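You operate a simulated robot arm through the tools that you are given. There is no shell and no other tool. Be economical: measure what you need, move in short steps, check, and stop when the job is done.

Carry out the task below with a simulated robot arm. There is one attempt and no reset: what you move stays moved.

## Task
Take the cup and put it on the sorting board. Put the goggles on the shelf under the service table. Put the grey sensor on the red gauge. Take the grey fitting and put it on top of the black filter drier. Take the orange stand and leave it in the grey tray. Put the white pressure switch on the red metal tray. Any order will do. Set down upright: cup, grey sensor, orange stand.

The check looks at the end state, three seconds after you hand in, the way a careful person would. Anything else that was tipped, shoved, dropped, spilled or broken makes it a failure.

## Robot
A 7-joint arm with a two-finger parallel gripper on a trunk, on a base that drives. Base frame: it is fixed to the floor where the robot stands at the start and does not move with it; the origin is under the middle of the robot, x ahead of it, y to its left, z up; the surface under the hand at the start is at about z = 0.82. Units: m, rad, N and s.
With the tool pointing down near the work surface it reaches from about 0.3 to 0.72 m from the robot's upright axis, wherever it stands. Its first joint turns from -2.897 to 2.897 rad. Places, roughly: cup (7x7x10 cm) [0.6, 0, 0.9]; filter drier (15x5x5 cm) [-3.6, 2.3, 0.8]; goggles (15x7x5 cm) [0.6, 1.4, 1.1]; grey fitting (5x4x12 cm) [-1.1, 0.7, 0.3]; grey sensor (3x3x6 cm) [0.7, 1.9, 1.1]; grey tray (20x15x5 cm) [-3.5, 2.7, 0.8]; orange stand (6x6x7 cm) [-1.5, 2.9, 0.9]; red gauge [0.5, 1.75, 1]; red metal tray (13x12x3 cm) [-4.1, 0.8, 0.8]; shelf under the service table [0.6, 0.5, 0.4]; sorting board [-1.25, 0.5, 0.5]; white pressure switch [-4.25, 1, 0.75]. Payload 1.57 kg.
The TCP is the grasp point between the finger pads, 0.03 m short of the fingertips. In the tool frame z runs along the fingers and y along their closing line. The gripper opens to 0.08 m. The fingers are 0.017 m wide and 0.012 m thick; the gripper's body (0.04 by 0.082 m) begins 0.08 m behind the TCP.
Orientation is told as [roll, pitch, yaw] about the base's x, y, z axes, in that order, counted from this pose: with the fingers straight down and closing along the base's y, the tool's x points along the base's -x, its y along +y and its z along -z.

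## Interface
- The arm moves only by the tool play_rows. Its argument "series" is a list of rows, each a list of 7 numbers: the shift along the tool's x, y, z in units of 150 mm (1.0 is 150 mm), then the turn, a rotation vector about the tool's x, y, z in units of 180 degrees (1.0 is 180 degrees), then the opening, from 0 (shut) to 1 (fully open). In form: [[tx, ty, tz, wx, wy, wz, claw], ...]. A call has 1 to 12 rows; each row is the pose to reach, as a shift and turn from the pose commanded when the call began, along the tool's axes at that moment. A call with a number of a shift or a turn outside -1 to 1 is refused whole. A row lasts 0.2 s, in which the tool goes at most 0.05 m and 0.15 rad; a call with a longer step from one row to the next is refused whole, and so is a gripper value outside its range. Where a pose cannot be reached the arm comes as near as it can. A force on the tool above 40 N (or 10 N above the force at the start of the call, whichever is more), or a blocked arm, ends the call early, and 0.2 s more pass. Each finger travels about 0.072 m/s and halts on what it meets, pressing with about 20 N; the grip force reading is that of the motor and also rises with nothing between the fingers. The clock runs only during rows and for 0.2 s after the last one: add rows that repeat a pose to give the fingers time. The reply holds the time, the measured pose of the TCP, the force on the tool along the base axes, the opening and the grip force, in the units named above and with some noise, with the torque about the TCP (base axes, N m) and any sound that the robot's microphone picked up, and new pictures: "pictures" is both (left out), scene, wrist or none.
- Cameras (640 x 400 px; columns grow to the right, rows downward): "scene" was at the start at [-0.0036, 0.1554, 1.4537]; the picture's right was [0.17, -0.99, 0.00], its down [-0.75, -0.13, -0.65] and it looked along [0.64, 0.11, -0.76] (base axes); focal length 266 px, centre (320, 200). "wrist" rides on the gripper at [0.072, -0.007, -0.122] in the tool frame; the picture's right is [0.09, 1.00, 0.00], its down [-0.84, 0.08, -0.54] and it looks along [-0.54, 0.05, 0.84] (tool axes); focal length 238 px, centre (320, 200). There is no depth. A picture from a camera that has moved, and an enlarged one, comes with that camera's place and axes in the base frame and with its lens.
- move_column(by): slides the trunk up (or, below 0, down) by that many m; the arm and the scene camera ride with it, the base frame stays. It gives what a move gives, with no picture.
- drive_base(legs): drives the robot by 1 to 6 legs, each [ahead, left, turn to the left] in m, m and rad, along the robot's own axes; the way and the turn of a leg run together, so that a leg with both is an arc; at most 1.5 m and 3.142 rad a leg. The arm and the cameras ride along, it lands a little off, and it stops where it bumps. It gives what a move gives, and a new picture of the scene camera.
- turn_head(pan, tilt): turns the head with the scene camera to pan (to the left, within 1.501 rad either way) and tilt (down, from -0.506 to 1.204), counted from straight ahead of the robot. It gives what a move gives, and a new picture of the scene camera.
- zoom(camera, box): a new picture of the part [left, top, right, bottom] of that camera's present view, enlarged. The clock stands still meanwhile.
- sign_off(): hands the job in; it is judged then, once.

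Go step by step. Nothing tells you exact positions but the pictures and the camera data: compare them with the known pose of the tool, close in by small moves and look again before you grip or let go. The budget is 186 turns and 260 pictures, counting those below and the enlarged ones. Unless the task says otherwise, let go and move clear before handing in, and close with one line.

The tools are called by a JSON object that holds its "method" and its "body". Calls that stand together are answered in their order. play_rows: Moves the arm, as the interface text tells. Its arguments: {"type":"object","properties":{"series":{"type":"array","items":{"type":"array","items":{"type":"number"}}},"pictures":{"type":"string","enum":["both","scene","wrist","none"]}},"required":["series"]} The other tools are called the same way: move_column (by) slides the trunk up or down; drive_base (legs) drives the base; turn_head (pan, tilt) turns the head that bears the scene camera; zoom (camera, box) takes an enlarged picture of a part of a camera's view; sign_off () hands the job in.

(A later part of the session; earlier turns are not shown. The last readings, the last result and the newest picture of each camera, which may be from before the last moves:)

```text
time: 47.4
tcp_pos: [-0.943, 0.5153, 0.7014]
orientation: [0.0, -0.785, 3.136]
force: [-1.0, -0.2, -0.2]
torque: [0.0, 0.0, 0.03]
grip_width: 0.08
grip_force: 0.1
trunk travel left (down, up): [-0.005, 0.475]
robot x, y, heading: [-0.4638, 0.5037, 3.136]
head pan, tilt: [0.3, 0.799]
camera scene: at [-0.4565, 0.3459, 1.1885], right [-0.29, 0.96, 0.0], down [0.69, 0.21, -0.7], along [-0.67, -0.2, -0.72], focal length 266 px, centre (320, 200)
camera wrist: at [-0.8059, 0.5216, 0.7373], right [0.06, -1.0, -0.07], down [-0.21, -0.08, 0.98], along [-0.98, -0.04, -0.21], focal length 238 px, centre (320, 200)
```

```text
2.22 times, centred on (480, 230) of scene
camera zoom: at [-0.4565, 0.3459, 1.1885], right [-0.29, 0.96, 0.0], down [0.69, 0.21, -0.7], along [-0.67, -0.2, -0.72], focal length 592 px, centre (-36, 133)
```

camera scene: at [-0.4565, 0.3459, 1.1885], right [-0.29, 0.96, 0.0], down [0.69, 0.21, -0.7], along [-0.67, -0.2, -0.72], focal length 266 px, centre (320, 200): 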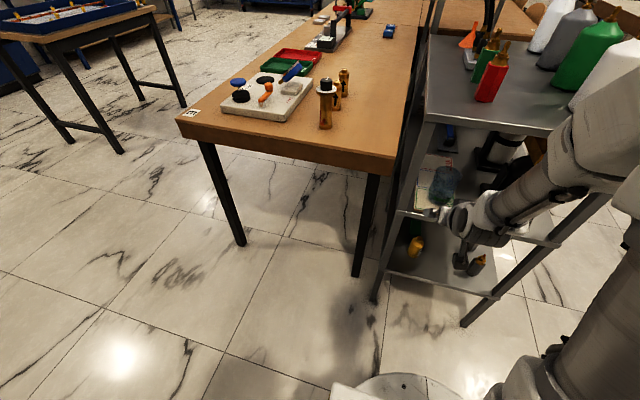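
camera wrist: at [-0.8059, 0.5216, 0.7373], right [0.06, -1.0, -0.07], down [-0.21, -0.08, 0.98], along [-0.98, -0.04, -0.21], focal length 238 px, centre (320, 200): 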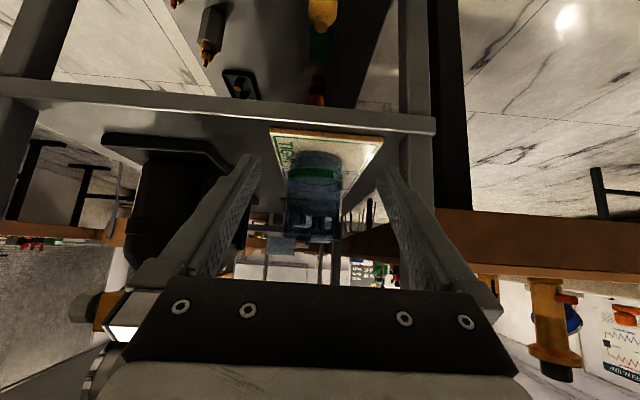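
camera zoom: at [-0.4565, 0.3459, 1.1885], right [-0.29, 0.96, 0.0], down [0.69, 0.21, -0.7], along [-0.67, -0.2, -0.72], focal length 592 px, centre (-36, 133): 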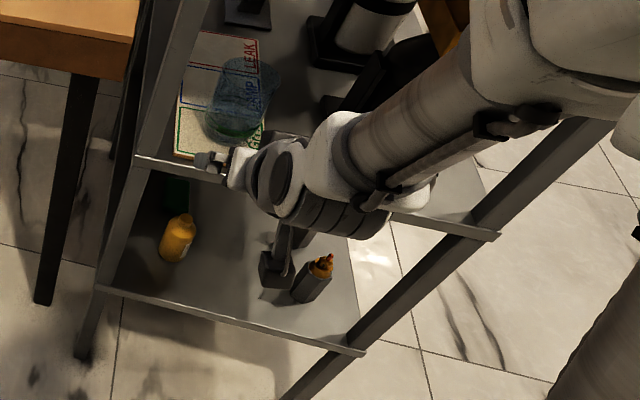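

The nearer hexagonal grey fitting with the brass tip stands near (-1.1, 0.72) on the bottom shelf and matches the listed place. I'll back off, shift right, and look straight at it.

{"method": "drive_base", "body": {"legs": [[-0.1, 0, 0], [0, -0.2, 0]]}}

{"method": "play_rows", "body": {"series": [[0.07, 0, 0.07, 0, 0, 0, 1], [0.2, 0, 0.2, 0, 0, 0, 1], [0.4, 0, 0.4, 0, 0, 0, 1], [0.6, 0, 0.6, 0, 0, 0, 1], [0.7, 0, 0.7, 0, 0, 0, 1], [0.7, 0, 0.7, 0, 0, 0, 1]]}}

```text
time: 50.5
tcp_pos: [-0.8425, 0.7171, 0.7021]
orientation: [-0.001, -0.787, 3.133]
force: [0.7, -0.3, 0.6]
torque: [0.0, 0.01, 0.0]
grip_width: 0.0802
grip_force: 0.1
trunk travel left (down, up): [-0.005, 0.475]
robot x, y, heading: [-0.3581, 0.7041, 3.13]
head pan, tilt: [0.3, 0.799]
camera scene: at [-0.3554, 0.5455, 1.1885], right [-0.29, 0.96, 0.0], down [0.69, 0.21, -0.7], along [-0.67, -0.2, -0.72], focal length 266 px, centre (320, 200)
```

scene: 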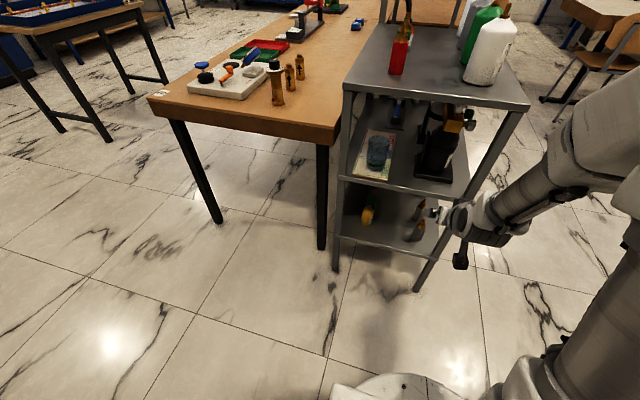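

```text
time: 51.9
tcp_pos: [-0.8424, 0.7164, 0.5542]
orientation: [0.001, -0.786, 3.132]
force: [-0.3, 0.4, 0.2]
torque: [0.02, 0.03, 0.02]
grip_width: 0.0801
grip_force: 0.0
trunk travel left (down, up): [-0.005, 0.475]
robot x, y, heading: [-0.356, 0.7054, 3.13]
head pan, tilt: [0.3, 0.799]
camera scene: at [-0.3554, 0.5455, 1.1885], right [-0.29, 0.96, 0.0], down [0.69, 0.21, -0.7], along [-0.67, -0.2, -0.72], focal length 266 px, centre (320, 200)
camera wrist: at [-0.7054, 0.7217, 0.589], right [0.06, -1.0, -0.07], down [-0.21, -0.08, 0.98], along [-0.98, -0.04, -0.21], focal length 238 px, centre (320, 200)
```

scene: 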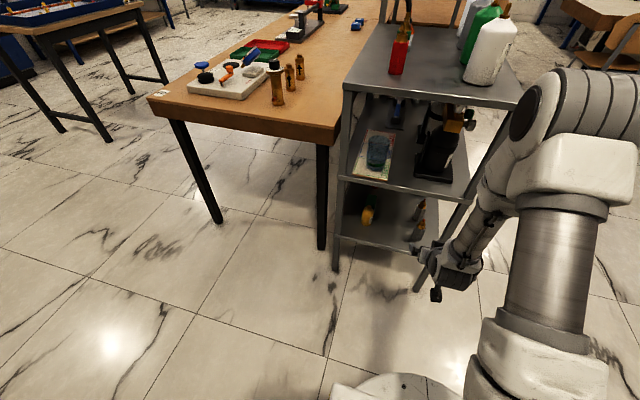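
wrist: 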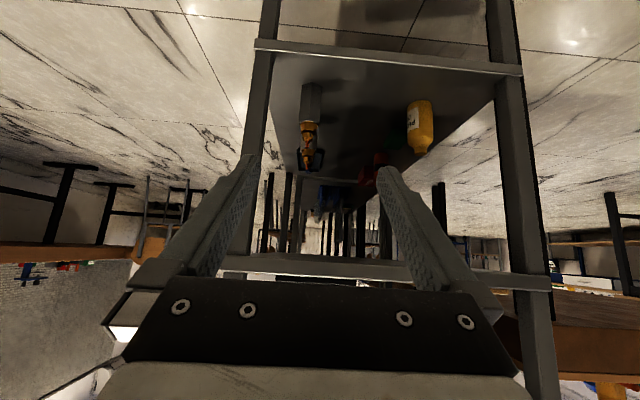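

{"method": "zoom", "body": {"camera": "wrist", "box": [240, 20, 460, 190]}}

{"method": "zoom", "body": {"camera": "scene", "box": [330, 170, 470, 300]}}

```text
2.35 times, centred on (350, 105) of wrist
camera zoom: at [-0.7054, 0.7217, 0.589], right [0.06, -1.0, -0.07], down [-0.21, -0.08, 0.98], along [-0.98, -0.04, -0.21], focal length 561 px, centre (249, 424)
```

zoom: 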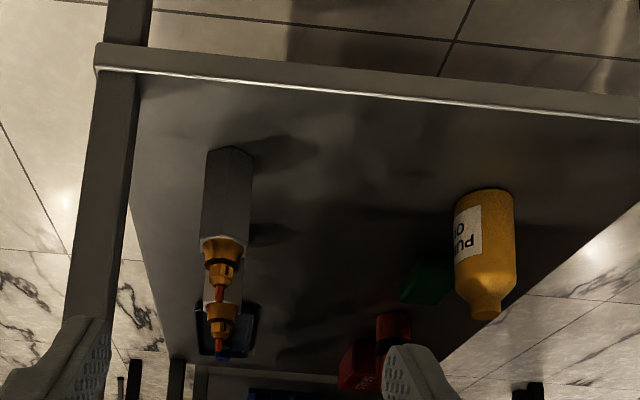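

```text
3.08 times, centred on (400, 235) of scene
camera zoom: at [-0.3554, 0.5455, 1.1885], right [-0.29, 0.96, 0.0], down [0.69, 0.21, -0.7], along [-0.67, -0.2, -0.72], focal length 819 px, centre (74, 92)
```

zoom: 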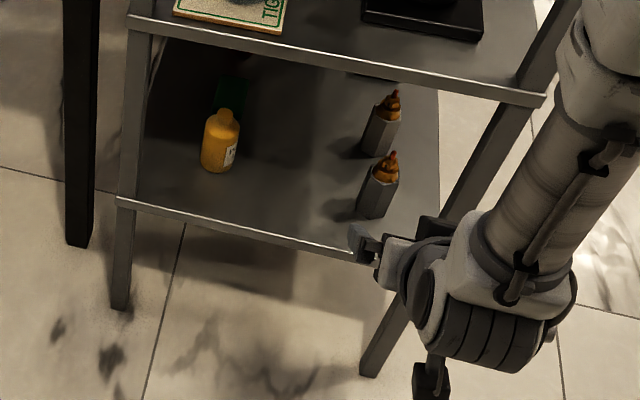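

The near fitting's base is at about (-1.084, 0.739, 0.30), upright, with hex flats facing sideways. I'll drive 10 cm closer and lower in front of the shelf.

{"method": "drive_base", "body": {"legs": [[0.1, -0.023, 0]]}}

{"method": "play_rows", "body": {"series": [[0.15, 0, 0.15, 0, 0, 0, 1], [0.35, 0, 0.35, 0, 0, 0, 1], [0.55, 0, 0.55, 0, 0, 0, 1], [0.75, 0, 0.75, 0, 0, 0, 1], [0.92, 0, 0.92, 0, 0, 0, 1], [0.92, 0, 0.92, 0, 0, 0, 1]]}}

```text
time: 53.2
tcp_pos: [-0.9414, 0.7407, 0.5538]
orientation: [-0.001, -0.785, 3.133]
force: [0.0, 0.2, 0.3]
torque: [-0.03, -0.01, 0.01]
grip_width: 0.0799
grip_force: 0.0
trunk travel left (down, up): [-0.005, 0.475]
robot x, y, heading: [-0.4575, 0.7347, 3.137]
head pan, tilt: [0.3, 0.799]
camera scene: at [-0.4542, 0.5694, 1.1885], right [-0.29, 0.96, 0.0], down [0.69, 0.21, -0.7], along [-0.67, -0.2, -0.72], focal length 266 px, centre (320, 200)
```

scene: 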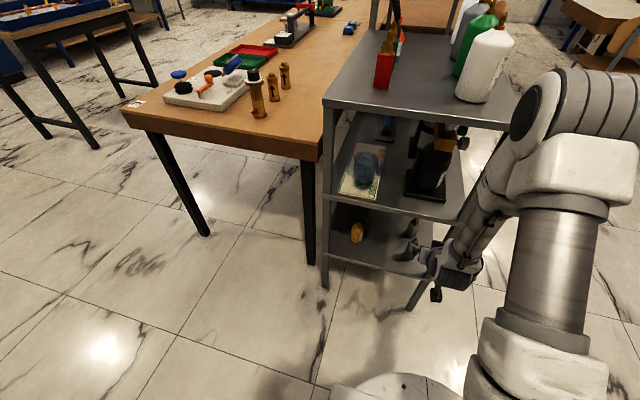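

```text
time: 54.6
tcp_pos: [-0.9429, 0.7395, 0.3589]
orientation: [0.0, -0.784, 3.133]
force: [0.1, -0.6, -0.5]
torque: [-0.04, -0.01, -0.02]
grip_width: 0.08
grip_force: 0.1
trunk travel left (down, up): [-0.005, 0.475]
robot x, y, heading: [-0.4546, 0.7306, 3.135]
head pan, tilt: [0.3, 0.799]
camera scene: at [-0.4542, 0.5694, 1.1885], right [-0.29, 0.96, 0.0], down [0.69, 0.21, -0.7], along [-0.67, -0.2, -0.72], focal length 266 px, centre (320, 200)
camera wrist: at [-0.8045, 0.7458, 0.3947], right [0.06, -1.0, -0.07], down [-0.21, -0.08, 0.98], along [-0.98, -0.04, -0.21], focal length 238 px, centre (320, 200)
```

scene: 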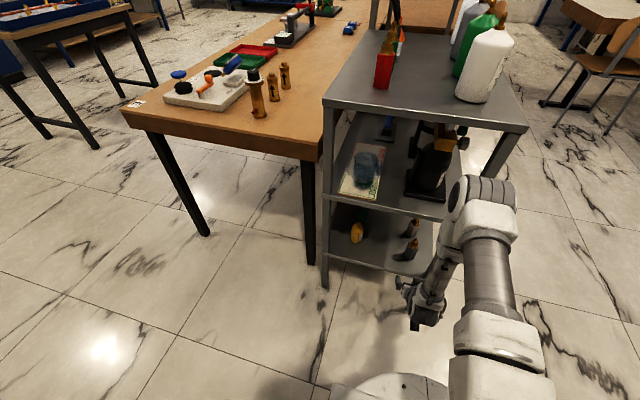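
wrist: 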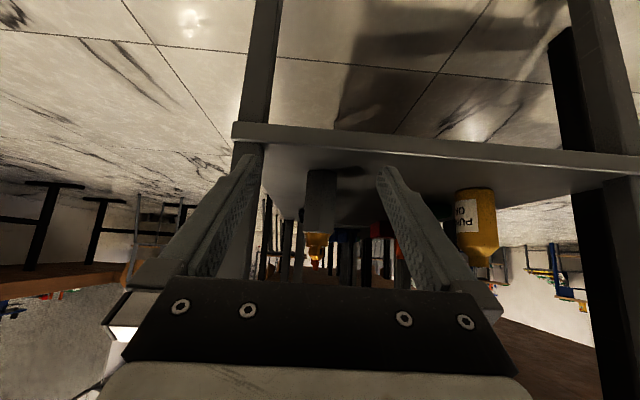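

The fitting is centred between the fingers. Moving in 14 cm, slightly down.

{"method": "play_rows", "body": {"series": [[-0.15, 0, 0.17, 0, 0, 0, 1], [-0.3, 0, 0.35, 0, 0, 0, 1], [-0.45, 0, 0.53, 0, 0, 0, 1], [-0.55, 0, 0.65, 0, 0, 0, 1], [-0.608, 0, 0.72, 0, 0, 0, 1], [-0.608, 0, 0.72, 0, 0, 0, 1]]}}

```text
time: 56.0
tcp_pos: [-1.0815, 0.7399, 0.3467]
orientation: [0.0, -0.784, 3.133]
force: [-0.6, 0.0, 0.2]
torque: [-0.02, 0.01, 0.02]
grip_width: 0.08
grip_force: 0.1
trunk travel left (down, up): [-0.005, 0.475]
robot x, y, heading: [-0.4526, 0.7303, 3.13]
head pan, tilt: [0.3, 0.799]
camera scene: at [-0.4542, 0.5694, 1.1885], right [-0.29, 0.96, 0.0], down [0.69, 0.21, -0.7], along [-0.67, -0.2, -0.72], focal length 266 px, centre (320, 200)
camera wrist: at [-0.9446, 0.7465, 0.3821], right [0.06, -1.0, -0.07], down [-0.21, -0.08, 0.97], along [-0.98, -0.04, -0.21], focal length 238 px, centre (320, 200)
```

scene: 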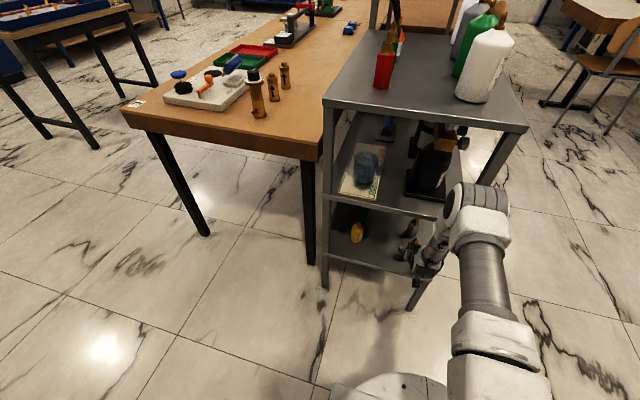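
wrist: 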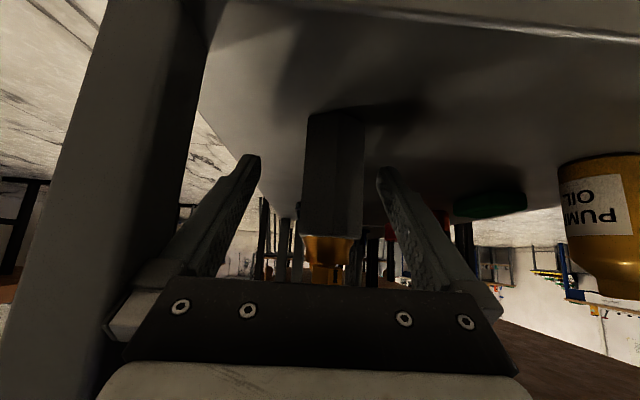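

The fitting sits about 8 mm to one side; I'll shift to centre it, then close.

{"method": "play_rows", "body": {"series": [[0, 0.053, 0, 0, 0, 0, 1], [0, 0.053, 0, 0, 0, 0, 0.8], [0, 0.053, 0, 0, 0, 0, 0.6], [0, 0.053, 0, 0, 0, 0, 0.4], [0, 0.053, 0, 0, 0, 0, 0.3], [0, 0.053, 0, 0, 0, 0, 0.3]], "pictures": "wrist"}}

```text
time: 57.4
tcp_pos: [-1.0818, 0.7333, 0.3462]
orientation: [0.0, -0.784, 3.132]
force: [0.3, -0.1, 1.7]
torque: [-0.07, -0.02, 0.04]
grip_width: 0.0361
grip_force: 19.7
trunk travel left (down, up): [-0.005, 0.475]
robot x, y, heading: [-0.4556, 0.7305, 3.132]
head pan, tilt: [0.3, 0.799]
camera wrist: at [-0.9446, 0.7389, 0.3822], right [0.06, -1.0, -0.07], down [-0.21, -0.08, 0.97], along [-0.98, -0.04, -0.21], focal length 238 px, centre (320, 200)
```

wrist: 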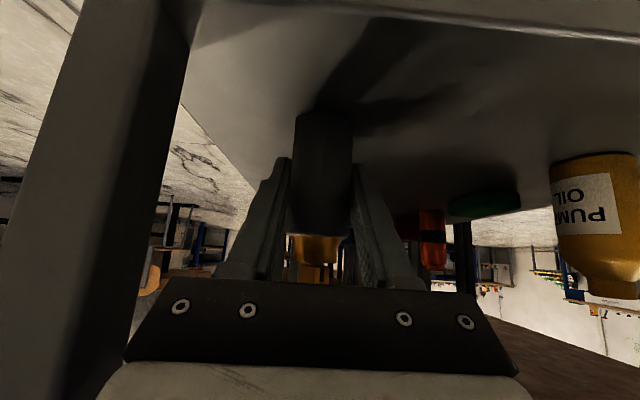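

Gripped on the flats (36 mm). I'll lift 4 cm and withdraw from the cart.

{"method": "play_rows", "body": {"series": [[-0.06, 0, -0.06, 0, 0, 0, 0.3], [-0.13, 0, -0.13, 0, 0, 0, 0.3], [-0.19, 0, -0.19, 0, 0, 0, 0.3], [-0.1, 0, -0.28, 0, 0, 0, 0.3], [0.05, 0, -0.43, 0, 0, 0, 0.3], [0.2, 0, -0.58, 0, 0, 0, 0.3], [0.35, 0, -0.73, 0, 0, 0, 0.3], [0.47, 0, -0.85, 0, 0, 0, 0.3], [0.47, 0, -0.85, 0, 0, 0, 0.3]]}}

```text
time: 59.4
tcp_pos: [-0.9417, 0.7322, 0.3856]
orientation: [0.0, -0.785, 3.131]
force: [-0.4, 0.7, -3.3]
torque: [0.03, -0.06, 0.03]
grip_width: 0.0361
grip_force: 20.0
trunk travel left (down, up): [-0.005, 0.475]
robot x, y, heading: [-0.4553, 0.7301, 3.131]
head pan, tilt: [0.3, 0.799]
camera scene: at [-0.4544, 0.5694, 1.1885], right [-0.29, 0.96, 0.0], down [0.69, 0.21, -0.7], along [-0.67, -0.2, -0.72], focal length 266 px, centre (320, 200)
camera wrist: at [-0.8046, 0.737, 0.4225], right [0.06, -1.0, -0.07], down [-0.21, -0.08, 0.97], along [-0.98, -0.04, -0.21], focal length 238 px, centre (320, 200)
```

scene: 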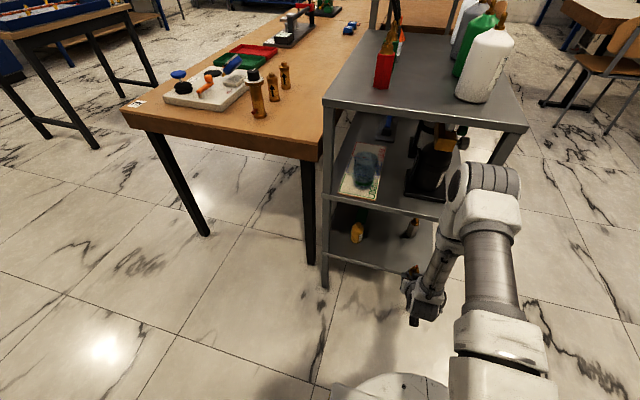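
wrist: 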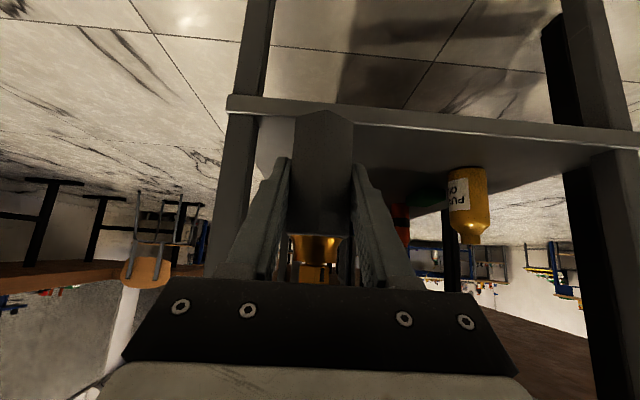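

The fitting is out. I'll back away, raise the trunk, move to the open floor at y≈1.7, and look west toward the destination.

{"method": "drive_base", "body": {"legs": [[-0.15, 0, 0], [0, -1.0, 0]]}}

{"method": "move_column", "body": {"by": 0.27}}

{"method": "play_rows", "body": {"series": [[-0.2, 0, -0.2, 0, 0, 0, 0.3], [-0.4, 0, -0.4, 0, 0, 0, 0.3], [-0.6, 0, -0.6, 0, 0, 0, 0.3], [-0.8, 0, -0.8, 0, 0, 0, 0.3], [-1, 0, -1, 0, 0, 0, 0.3], [-0.95, 0, -1, 0, 0, 0, 0.3]], "pictures": "none"}}

{"method": "turn_head", "body": {"pan": 0, "tilt": 0.5}}

```text
time: 68.5
tcp_pos: [-0.7791, 1.7445, 0.3872]
orientation: [0.001, -0.784, 3.126]
force: [0.2, -0.5, -3.3]
torque: [0.03, -0.02, -0.02]
grip_width: 0.0361
grip_force: 20.2
trunk travel left (down, up): [-0.005, 0.475]
robot x, y, heading: [-0.2923, 1.7399, 3.123]
head pan, tilt: [0.3, 0.799]
camera scene: at [-0.293, 1.5781, 1.1885], right [-0.28, 0.96, 0.0], down [0.69, 0.2, -0.7], along [-0.67, -0.2, -0.72], focal length 266 px, centre (320, 200)
```

scene: 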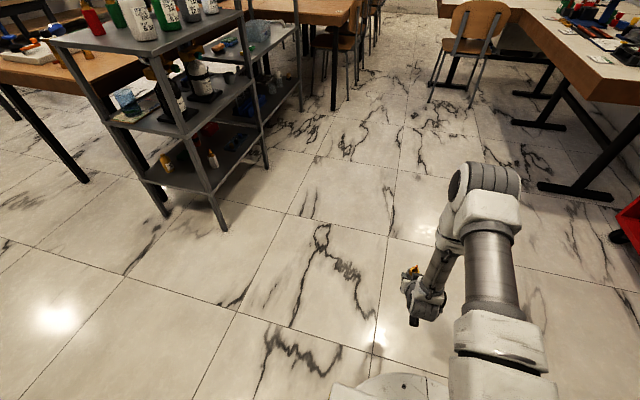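

```text
time: 71.2
tcp_pos: [-0.7801, 1.7434, 0.6565]
orientation: [0.0, -0.786, 3.126]
force: [0.0, -0.7, -3.7]
torque: [0.01, -0.04, -0.03]
grip_width: 0.0358
grip_force: 19.5
trunk travel left (down, up): [-0.275, 0.205]
robot x, y, heading: [-0.2959, 1.7358, 3.128]
head pan, tilt: [0.3, 0.799]
```

```text
time: 72.6
tcp_pos: [-0.7744, 1.743, 0.8642]
orientation: [-0.001, -0.785, 3.125]
force: [-0.1, 0.6, -2.7]
torque: [0.02, -0.06, 0.01]
grip_width: 0.0359
grip_force: 20.2
trunk travel left (down, up): [-0.275, 0.205]
robot x, y, heading: [-0.2911, 1.74, 3.13]
head pan, tilt: [0.3, 0.799]
```

```text
time: 73.4
tcp_pos: [-0.774, 1.7437, 0.8629]
orientation: [0.0, -0.784, 3.127]
force: [0.0, -0.4, -3.3]
torque: [0.0, -0.01, 0.0]
grip_width: 0.0362
grip_force: 20.5
trunk travel left (down, up): [-0.275, 0.205]
robot x, y, heading: [-0.2929, 1.7388, 3.121]
head pan, tilt: [0.0, 0.499]
camera scene: at [-0.3066, 1.6021, 1.4844], right [0.01, 1.0, 0.0], down [0.48, -0.01, -0.88], along [-0.88, 0.01, -0.48], focal length 266 px, centre (320, 200)
```

scene: 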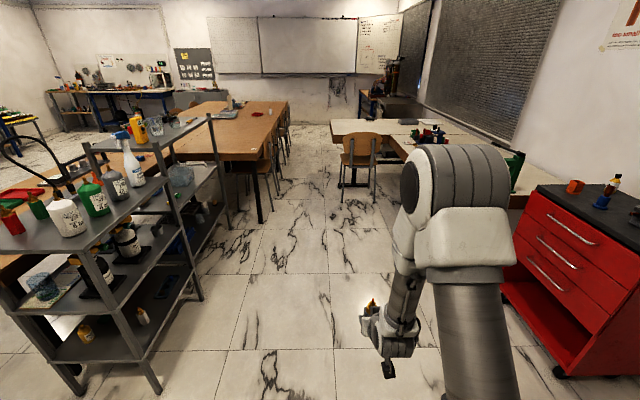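

I see a beige L-shaped bench ahead at x≈-3.5, with a chair near (-3.0, 2.0) in front of it. I'll zoom on that area and the right-hand bench.

{"method": "zoom", "body": {"camera": "scene", "box": [310, 70, 450, 210]}}

{"method": "turn_head", "body": {"pan": -0.7, "tilt": 0.5}}

```text
2.86 times, centred on (380, 140) of scene
camera zoom: at [-0.3066, 1.6021, 1.4844], right [0.01, 1.0, 0.0], down [0.48, -0.01, -0.88], along [-0.88, 0.01, -0.48], focal length 761 px, centre (149, 371)
```

zoom: 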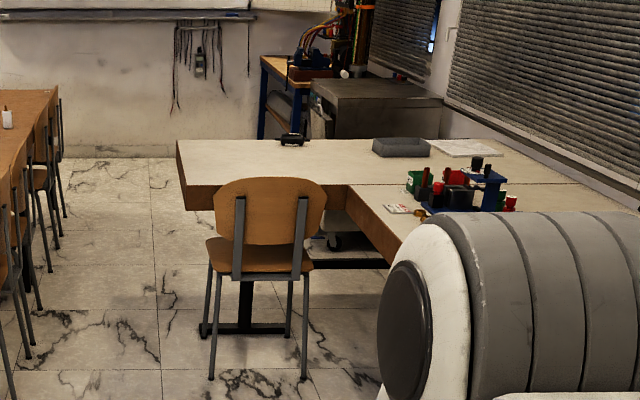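

```text
time: 74.5
tcp_pos: [-0.7738, 1.7425, 0.8639]
orientation: [0.0, -0.785, 3.125]
force: [-0.1, -0.4, -4.3]
torque: [-0.01, -0.04, 0.0]
grip_width: 0.0357
grip_force: 20.2
trunk travel left (down, up): [-0.275, 0.205]
robot x, y, heading: [-0.2943, 1.7386, 3.125]
head pan, tilt: [-0.7, 0.499]
camera scene: at [-0.2844, 1.6604, 1.4845], right [0.66, 0.76, 0.0], down [0.36, -0.31, -0.88], along [-0.66, 0.58, -0.48], focal length 266 px, centre (320, 200)
```

scene: 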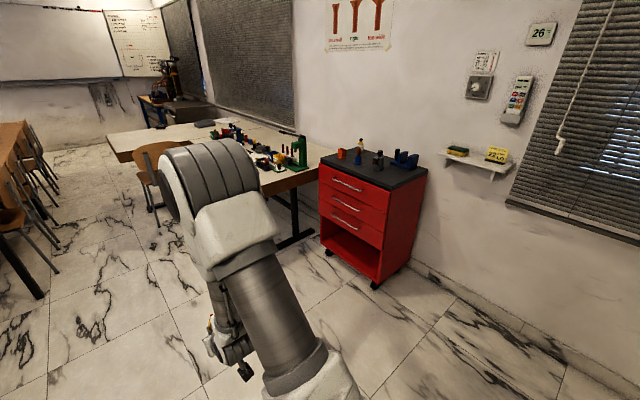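

The black drier is near (-3.65, 2.26) and the grey tray near (-3.5, 2.7), both closest to the table's far (west) side. I'll check the base footprint, then drive west to inspect the passage.

{"method": "turn_head", "body": {"pan": 0.6, "tilt": 1.2}}

{"method": "drive_base", "body": {"legs": [[1.4, 0.25, 0]]}}

{"method": "turn_head", "body": {"pan": 0, "tilt": 0.5}}

```text
time: 76.0
tcp_pos: [-0.774, 1.7435, 0.8645]
orientation: [0.002, -0.785, 3.126]
force: [0.4, 0.5, -4.4]
torque: [0.03, -0.03, 0.03]
grip_width: 0.0361
grip_force: 19.8
trunk travel left (down, up): [-0.275, 0.205]
robot x, y, heading: [-0.2928, 1.7406, 3.127]
head pan, tilt: [0.6, 1.201]
camera scene: at [-0.2623, 1.5699, 1.4308], right [-0.55, 0.83, 0.0], down [0.78, 0.51, -0.36], along [-0.3, -0.2, -0.93], focal length 266 px, centre (320, 200)
```

scene: 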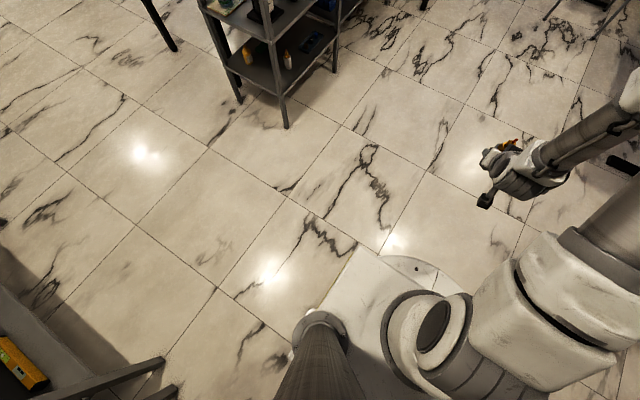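

```text
time: 85.3
tcp_pos: [-2.1746, 1.5019, 0.8623]
orientation: [0.0, -0.786, 3.139]
force: [0.3, 0.2, -2.8]
torque: [-0.01, -0.03, -0.01]
grip_width: 0.0359
grip_force: 19.8
trunk travel left (down, up): [-0.275, 0.205]
robot x, y, heading: [-1.6955, 1.502, 3.139]
head pan, tilt: [0.6, 1.201]
camera scene: at [-1.6614, 1.3349, 1.4308], right [-0.56, 0.83, 0.0], down [0.77, 0.52, -0.36], along [-0.3, -0.2, -0.93], focal length 266 px, centre (320, 200)
```

scene: 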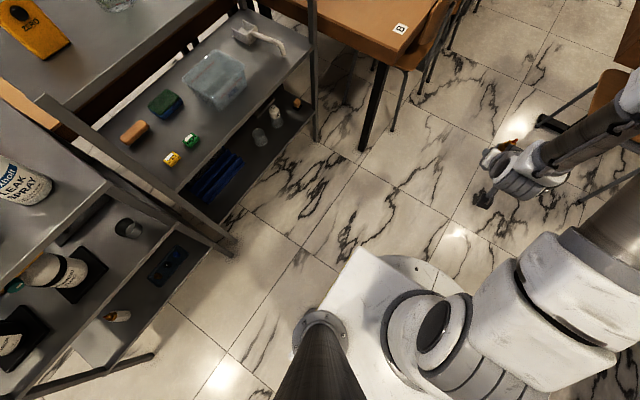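

```text
time: 86.3
tcp_pos: [-2.1746, 1.5017, 0.8637]
orientation: [0.0, -0.784, 3.141]
force: [-0.8, -0.4, -3.4]
torque: [-0.02, -0.04, -0.06]
grip_width: 0.0362
grip_force: 19.8
trunk travel left (down, up): [-0.275, 0.205]
robot x, y, heading: [-1.6909, 1.5038, 3.137]
head pan, tilt: [0.0, 0.499]
camera scene: at [-1.7062, 1.3665, 1.4844], right [0.0, 1.0, 0.0], down [0.48, 0.0, -0.88], along [-0.88, 0.0, -0.48], focal length 266 px, centre (320, 200)
```

scene: 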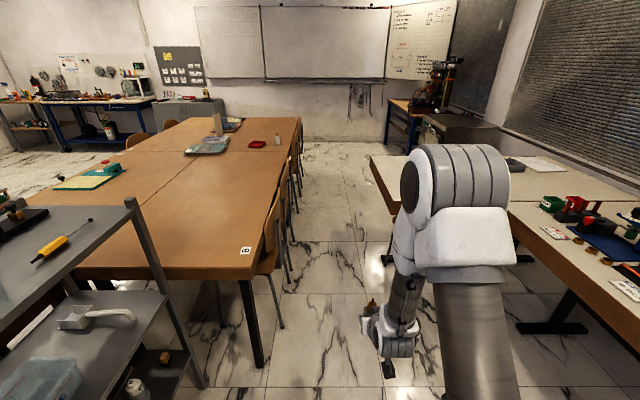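

The corridor between the brown-table chairs (y≤1.16) and the beige table (y≥1.75) is wide enough for the 0.4 m base. I'll raise the trunk and drive down its middle to x≈-4.5.

{"method": "move_column", "body": {"by": 0.15}}

{"method": "drive_base", "body": {"legs": [[0.6, 0.05, 0.0], [1.2, 0.0, 0]]}}

```text
time: 88.1
tcp_pos: [-2.1752, 1.5011, 1.0152]
orientation: [0.0, -0.786, 3.139]
force: [-0.3, 1.1, -3.5]
torque: [-0.02, -0.06, 0.02]
grip_width: 0.0359
grip_force: 20.4
trunk travel left (down, up): [-0.425, 0.055]
robot x, y, heading: [-1.693, 1.5054, 3.14]
head pan, tilt: [0.0, 0.499]
```

```text
time: 95.7
tcp_pos: [-3.1665, 1.4532, 1.0128]
orientation: [0.0, -0.783, 3.137]
force: [0.2, 0.9, -3.4]
torque: [-0.05, 0.0, -0.01]
grip_width: 0.0359
grip_force: 20.1
trunk travel left (down, up): [-0.425, 0.055]
robot x, y, heading: [-2.6873, 1.4576, 3.14]
head pan, tilt: [0.0, 0.499]
stopped in leg 2: the robot was blocked; the commanded pose is now the measured one
camera scene: at [-2.6978, 1.3188, 1.6345], right [0.0, 1.0, 0.0], down [0.48, 0.0, -0.88], along [-0.88, 0.0, -0.48], focal length 266 px, centre (320, 200)
```

scene: 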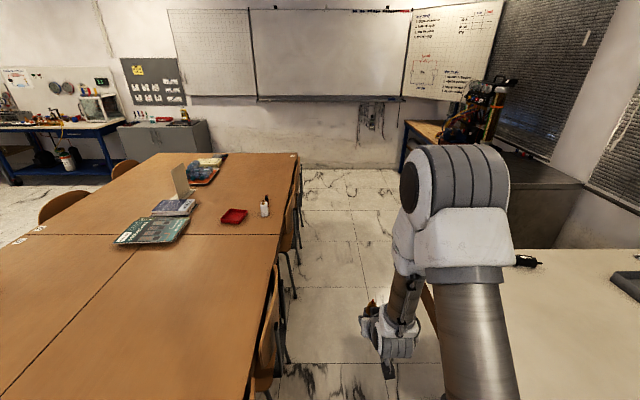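

Something blocked the base at x≈-2.69. I'll look down at both sides to see what it touches.

{"method": "turn_head", "body": {"pan": 0.5, "tilt": 1.2}}

{"method": "turn_head", "body": {"pan": -0.9, "tilt": 1.1}}

```text
time: 96.7
tcp_pos: [-3.1685, 1.4544, 1.0131]
orientation: [-0.001, -0.784, 3.139]
force: [0.0, -0.3, -4.0]
torque: [0.03, -0.03, -0.02]
grip_width: 0.0359
grip_force: 19.7
trunk travel left (down, up): [-0.425, 0.055]
robot x, y, heading: [-2.6886, 1.4561, 3.139]
head pan, tilt: [0.499, 1.201]
camera scene: at [-2.6573, 1.292, 1.5808], right [-0.48, 0.88, 0.0], down [0.82, 0.44, -0.36], along [-0.32, -0.17, -0.93], focal length 266 px, centre (320, 200)
```

scene: 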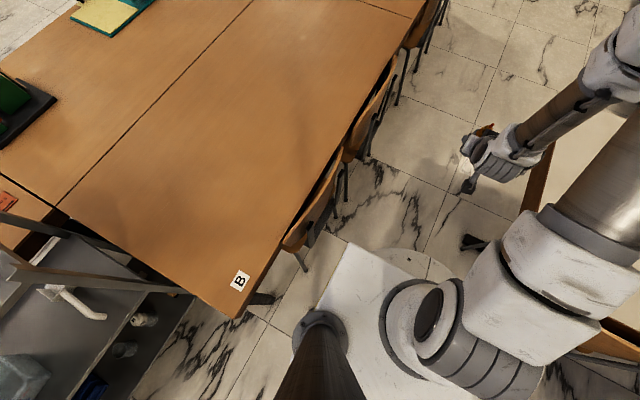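

```text
time: 98.3
tcp_pos: [-3.1689, 1.4531, 1.0137]
orientation: [0.0, -0.784, 3.138]
force: [-0.4, 0.5, -3.3]
torque: [-0.02, -0.02, 0.0]
grip_width: 0.0357
grip_force: 20.0
trunk travel left (down, up): [-0.425, 0.055]
robot x, y, heading: [-2.6873, 1.4588, 3.14]
head pan, tilt: [-0.901, 1.1]
camera scene: at [-2.6472, 1.3682, 1.5868], right [0.78, 0.62, 0.0], down [0.55, -0.7, -0.45], along [-0.28, 0.36, -0.89], focal length 266 px, centre (320, 200)
```

scene: 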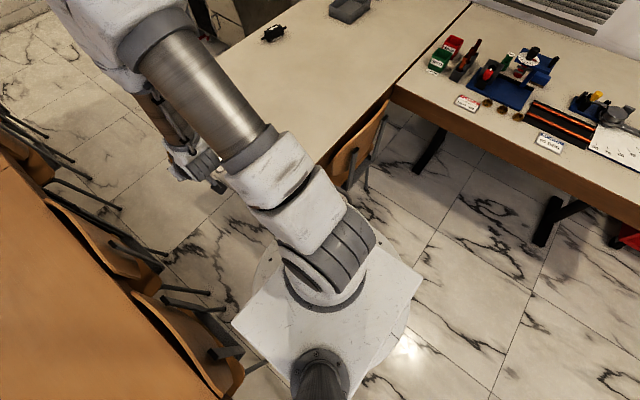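

The base is about 0.57 m wide and its front-left corner met a chair on the left. There is room on the right under the beige tabletop, so I'll back off a touch, shift right to y≈1.53, and proceed.

{"method": "drive_base", "body": {"legs": [[-0.06, 0, 0], [0, -0.075, 0], [0.3, 0, 0]]}}

{"method": "turn_head", "body": {"pan": 0.5, "tilt": 1.2}}

```text
time: 102.3
tcp_pos: [-3.4061, 1.529, 1.0133]
orientation: [0.002, -0.784, 3.138]
force: [0.3, 0.2, -3.5]
torque: [0.04, -0.01, 0.01]
grip_width: 0.0358
grip_force: 19.9
trunk travel left (down, up): [-0.425, 0.055]
robot x, y, heading: [-2.9222, 1.5336, 3.139]
head pan, tilt: [-0.901, 1.1]
camera scene: at [-2.8858, 1.4437, 1.5868], right [0.79, 0.62, 0.0], down [0.55, -0.7, -0.45], along [-0.28, 0.36, -0.89], focal length 266 px, centre (320, 200)
```

scene: 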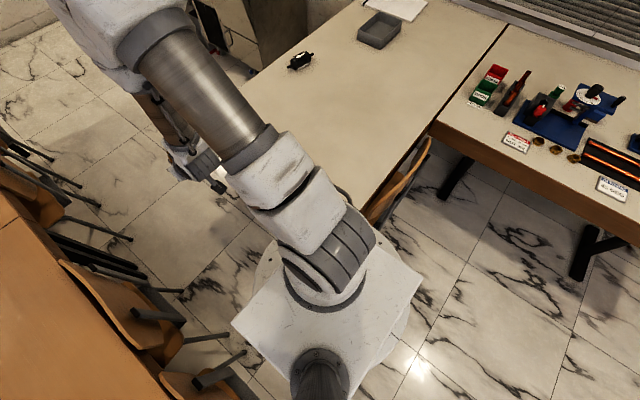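

```text
time: 103.8
tcp_pos: [-3.4068, 1.5307, 1.013]
orientation: [-0.001, -0.784, 3.138]
force: [0.3, -1.2, -3.0]
torque: [0.0, -0.02, 0.0]
grip_width: 0.0361
grip_force: 19.6
trunk travel left (down, up): [-0.425, 0.055]
robot x, y, heading: [-2.9249, 1.5326, 3.136]
head pan, tilt: [0.499, 1.201]
camera scene: at [-2.8958, 1.3675, 1.5808], right [-0.47, 0.88, 0.0], down [0.82, 0.44, -0.36], along [-0.32, -0.17, -0.93], focal length 266 px, centre (320, 200)
```

scene: 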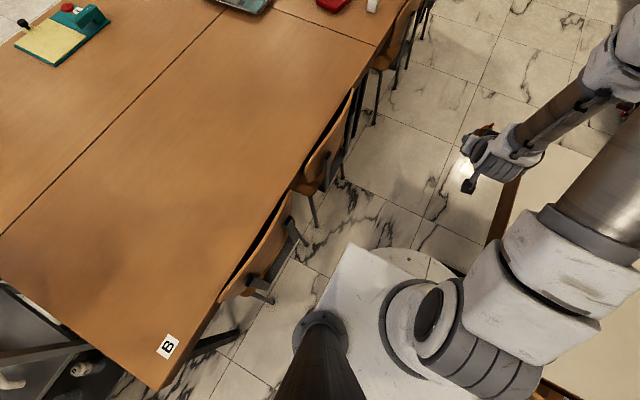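

Passing fine. Continuing west past the table's far end.

{"method": "drive_base", "body": {"legs": [[1.5, 0, 0]]}}

{"method": "turn_head", "body": {"pan": -0.9, "tilt": 0.6}}

```text
time: 113.8
tcp_pos: [-4.9093, 1.5258, 1.0134]
orientation: [0.001, -0.784, -3.138]
force: [-0.3, 0.1, -3.2]
torque: [-0.02, -0.03, 0.03]
grip_width: 0.0358
grip_force: 20.0
trunk travel left (down, up): [-0.425, 0.055]
robot x, y, heading: [-4.4311, 1.5308, -3.143]
head pan, tilt: [0.499, 1.201]
camera scene: at [-4.3986, 1.368, 1.5808], right [-0.48, 0.88, 0.0], down [0.82, 0.45, -0.36], along [-0.32, -0.17, -0.93], focal length 266 px, centre (320, 200)
```

scene: 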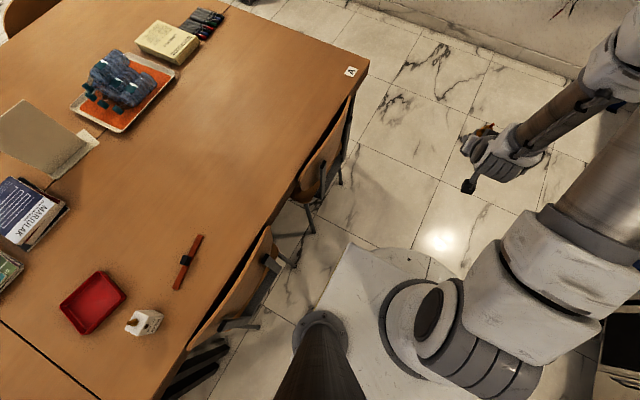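

```text
time: 115.3
tcp_pos: [-4.9099, 1.5262, 1.0133]
orientation: [0.0, -0.784, -3.137]
force: [0.8, 0.0, -3.5]
torque: [-0.01, -0.02, 0.0]
grip_width: 0.036
grip_force: 20.0
trunk travel left (down, up): [-0.425, 0.055]
robot x, y, heading: [-4.4281, 1.533, -3.138]
head pan, tilt: [-0.901, 0.6]
camera scene: at [-4.4048, 1.4639, 1.6254], right [0.78, 0.62, 0.0], down [0.35, -0.44, -0.82], along [-0.51, 0.64, -0.57], focal length 266 px, centre (320, 200)
```

scene: 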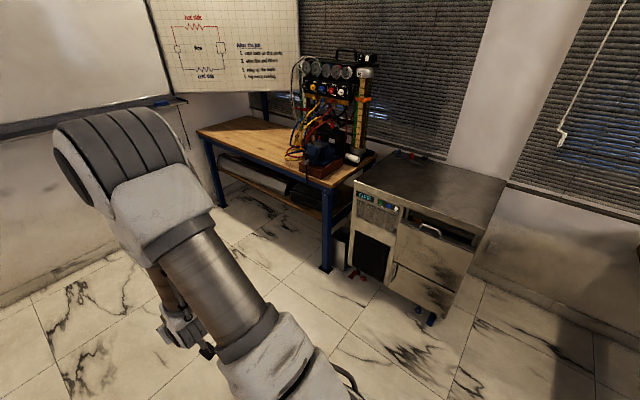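

The floor west of the beige table is free (a steel cabinet begins at y≈2.7), and I also spotted the red tray and white switch on the brown table. I'll shift right to y≈2.15 and turn around to face the drier.

{"method": "drive_base", "body": {"legs": [[0, -0.62, 0], [0, 0, 1.57], [0, 0, 1.57]]}}

{"method": "turn_head", "body": {"pan": 0.0, "tilt": 0.8}}

```text
time: 130.7
tcp_pos: [-3.9519, 2.1658, 1.0135]
orientation: [0.0, -0.784, 0.005]
force: [-0.6, 0.1, -3.3]
torque: [0.0, 0.04, -0.02]
grip_width: 0.0357
grip_force: 19.8
trunk travel left (down, up): [-0.425, 0.055]
robot x, y, heading: [-4.4347, 2.1556, 0.005]
head pan, tilt: [-0.901, 0.6]
camera scene: at [-4.4578, 2.2322, 1.6254], right [-0.78, -0.62, 0.0], down [-0.35, 0.44, -0.83], along [0.52, -0.64, -0.57], focal length 266 px, centre (320, 200)
```

scene: 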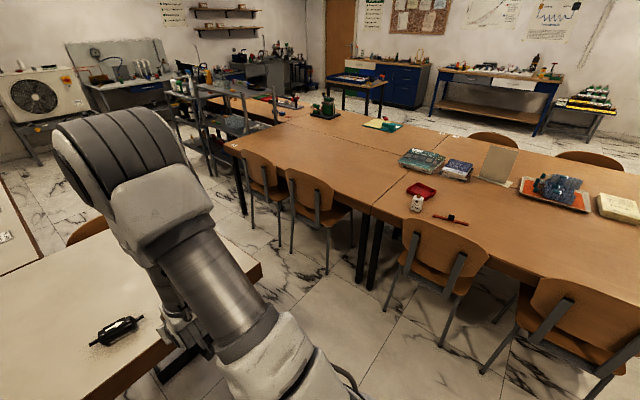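

```text
time: 131.9
tcp_pos: [-3.9511, 2.166, 1.0138]
orientation: [0.001, -0.784, 0.004]
force: [-0.1, -0.3, -2.2]
torque: [0.0, 0.04, -0.01]
grip_width: 0.0359
grip_force: 19.9
trunk travel left (down, up): [-0.425, 0.055]
robot x, y, heading: [-4.434, 2.1576, 0.003]
head pan, tilt: [0.0, 0.799]
camera scene: at [-4.4323, 2.3015, 1.6085], right [0.0, -1.0, 0.0], down [-0.72, 0.0, -0.7], along [0.7, 0.0, -0.72], focal length 266 px, centre (320, 200)
```

scene: 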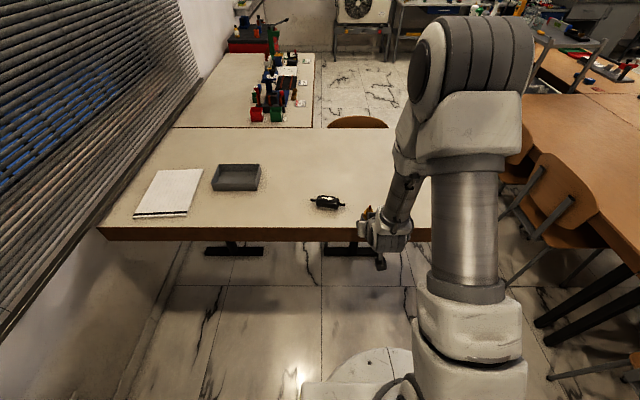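

{"method": "zoom", "body": {"camera": "scene", "box": [280, 170, 370, 240]}}

{"method": "play_rows", "body": {"series": [[0, 0, 0, 0, 0, 0, 0.3]], "pictures": "wrist"}}

```text
5.71 times, centred on (325, 205) of scene
camera zoom: at [-4.4323, 2.3015, 1.6085], right [0.0, -1.0, 0.0], down [-0.72, 0.0, -0.7], along [0.7, 0.0, -0.72], focal length 1521 px, centre (291, 171)
```

zoom: 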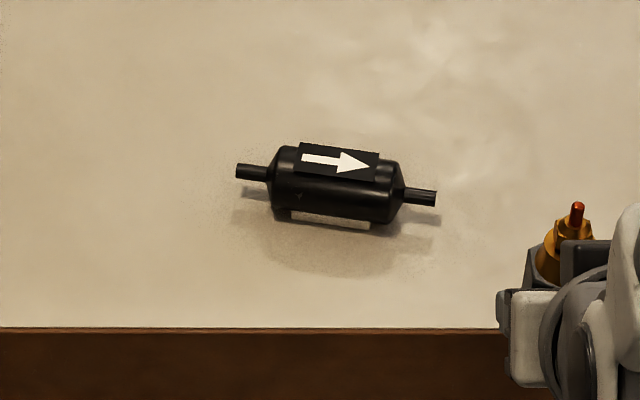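

```text
time: 132.3
tcp_pos: [-3.951, 2.1658, 1.0134]
orientation: [0.0, -0.784, 0.005]
force: [-1.1, -0.6, -3.6]
torque: [-0.01, 0.04, 0.0]
grip_width: 0.0358
grip_force: 20.0
trunk travel left (down, up): [-0.425, 0.055]
robot x, y, heading: [-4.4303, 2.1596, 0.001]
head pan, tilt: [0.0, 0.799]
camera wrist: at [-4.0885, 2.158, 1.0493], right [-0.07, 1.0, -0.06], down [0.21, 0.08, 0.97], along [0.98, 0.05, -0.21], focal length 238 px, centre (320, 200)
```

wrist: 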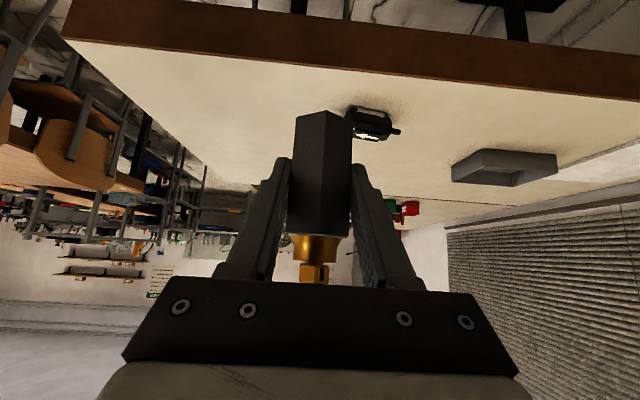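

The drier lies with a flat arrow plate on top, about 6×3 cm, near (-3.65, 2.27). I'll drive 15 cm closer and 10 cm left, lower the arm some, and look again.

{"method": "drive_base", "body": {"legs": [[0.15, 0.1, 0]]}}

{"method": "move_column", "body": {"by": -0.08}}

{"method": "zoom", "body": {"camera": "scene", "box": [270, 170, 430, 300]}}

{"method": "zoom", "body": {"camera": "wrist", "box": [230, 0, 430, 160]}}

```text
time: 134.0
tcp_pos: [-3.8028, 2.265, 1.0134]
orientation: [0.0, -0.783, 0.005]
force: [-0.4, -0.9, -2.9]
torque: [-0.02, 0.03, -0.03]
grip_width: 0.0358
grip_force: 19.6
trunk travel left (down, up): [-0.425, 0.055]
robot x, y, heading: [-4.2798, 2.2615, 0.006]
head pan, tilt: [0.0, 0.799]
camera scene: at [-4.2831, 2.4024, 1.6085], right [0.01, -1.0, 0.0], down [-0.72, 0.0, -0.7], along [0.7, 0.0, -0.72], focal length 266 px, centre (320, 200)
```

scene: 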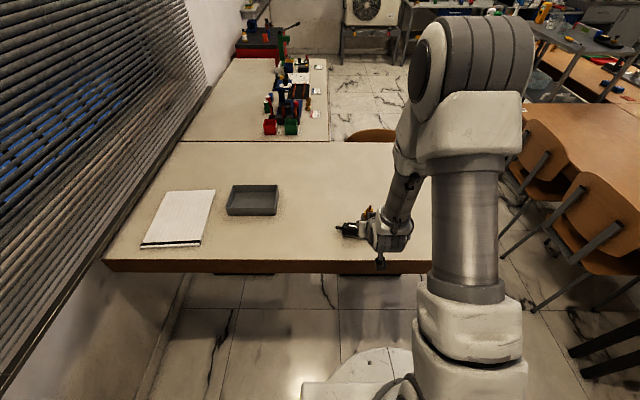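

```text
time: 135.1
tcp_pos: [-3.8019, 2.2667, 0.9336]
orientation: [-0.001, -0.783, 0.003]
force: [-0.2, -0.1, -3.1]
torque: [0.0, 0.04, 0.03]
grip_width: 0.0358
grip_force: 19.7
trunk travel left (down, up): [-0.345, 0.135]
robot x, y, heading: [-4.2837, 2.2603, 0.005]
head pan, tilt: [0.0, 0.799]
```

```text
3.08 times, centred on (350, 235) of scene
camera zoom: at [-4.2834, 2.4023, 1.5285], right [0.01, -1.0, 0.0], down [-0.72, 0.0, -0.7], along [0.7, 0.0, -0.72], focal length 819 px, centre (228, 92)
```

zoom: 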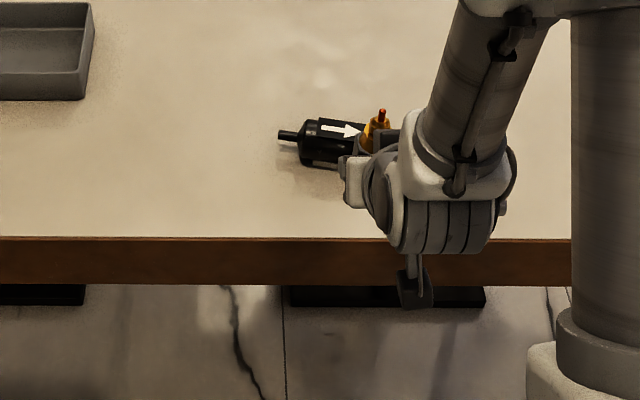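

```text
2.50 times, centred on (330, 80) of wrist
camera zoom: at [-3.9394, 2.2591, 0.9693], right [-0.07, 1.0, -0.06], down [0.21, 0.08, 0.97], along [0.98, 0.06, -0.21], focal length 596 px, centre (295, 500)
```

zoom: 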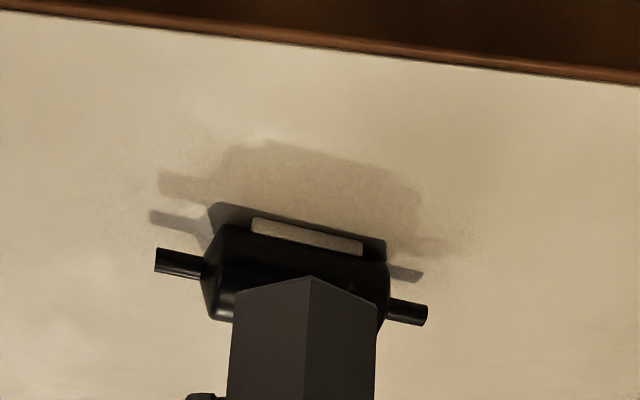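

Table top is z≈0.774, the drier's top ≈0.824, centred at about (-3.658, 2.269). I'll bring the fitting over it with about 2 cm of clearance and check.

{"method": "play_rows", "body": {"series": [[-0.15, 0, 0.15, 0, 0, 0, 0.3], [-0.3, 0, 0.3, 0, 0, 0, 0.3], [-0.45, 0, 0.45, 0, 0, 0, 0.3], [-0.6, 0, 0.6, 0, 0, 0, 0.3], [-0.669, 0, 0.669, 0, 0, 0, 0.3], [-0.58, 0, 0.758, 0, 0, 0, 0.3], [-0.504, 0, 0.834, 0, 0, 0, 0.3], [-0.504, 0, 0.834, 0, 0, 0, 0.3]]}}

{"method": "zoom", "body": {"camera": "scene", "box": [300, 160, 420, 260]}}

{"method": "zoom", "body": {"camera": "wrist", "box": [230, 0, 430, 160]}}

```text
time: 136.9
tcp_pos: [-3.6596, 2.2669, 0.899]
orientation: [0.0, -0.784, 0.005]
force: [0.5, -0.4, -3.6]
torque: [0.0, 0.03, -0.02]
grip_width: 0.0356
grip_force: 19.7
trunk travel left (down, up): [-0.345, 0.135]
robot x, y, heading: [-4.282, 2.2637, 0.009]
head pan, tilt: [0.0, 0.799]
camera scene: at [-4.2832, 2.4023, 1.5285], right [0.01, -1.0, 0.0], down [-0.72, 0.0, -0.7], along [0.7, 0.0, -0.72], focal length 266 px, centre (320, 200)
camera wrist: at [-3.7972, 2.2597, 0.934], right [-0.07, 1.0, -0.06], down [0.21, 0.08, 0.97], along [0.98, 0.06, -0.21], focal length 238 px, centre (320, 200)
```

scene: 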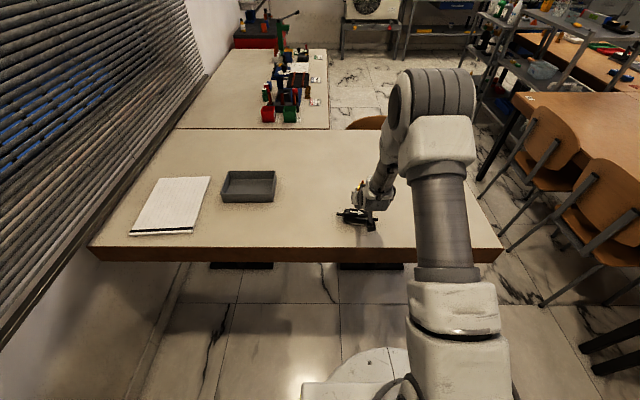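
wrist: 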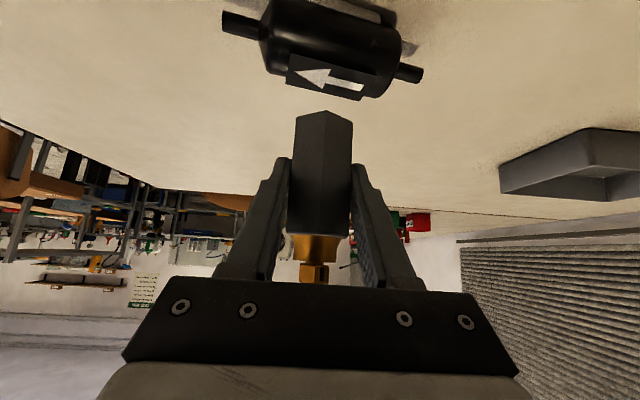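

```text
4.00 times, centred on (360, 210) of scene
camera zoom: at [-4.2832, 2.4023, 1.5285], right [0.01, -1.0, 0.0], down [-0.72, 0.0, -0.7], along [0.7, 0.0, -0.72], focal length 1065 px, centre (160, 160)
```

zoom: 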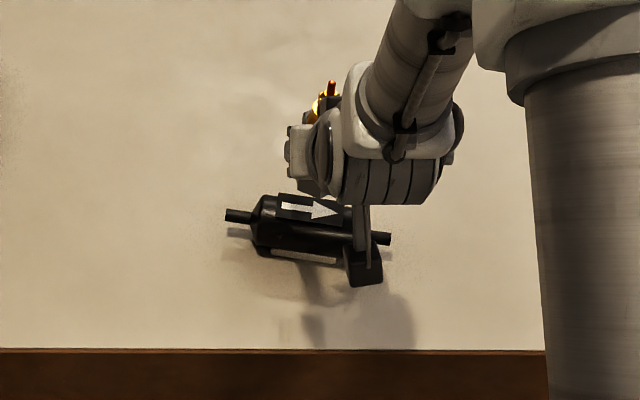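

```text
2.50 times, centred on (330, 80) of wrist
camera zoom: at [-3.7972, 2.2597, 0.934], right [-0.07, 1.0, -0.06], down [0.21, 0.08, 0.97], along [0.98, 0.06, -0.21], focal length 596 px, centre (295, 500)
```

zoom: 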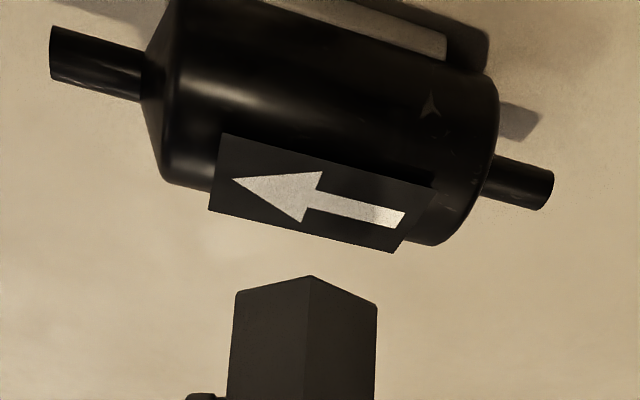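

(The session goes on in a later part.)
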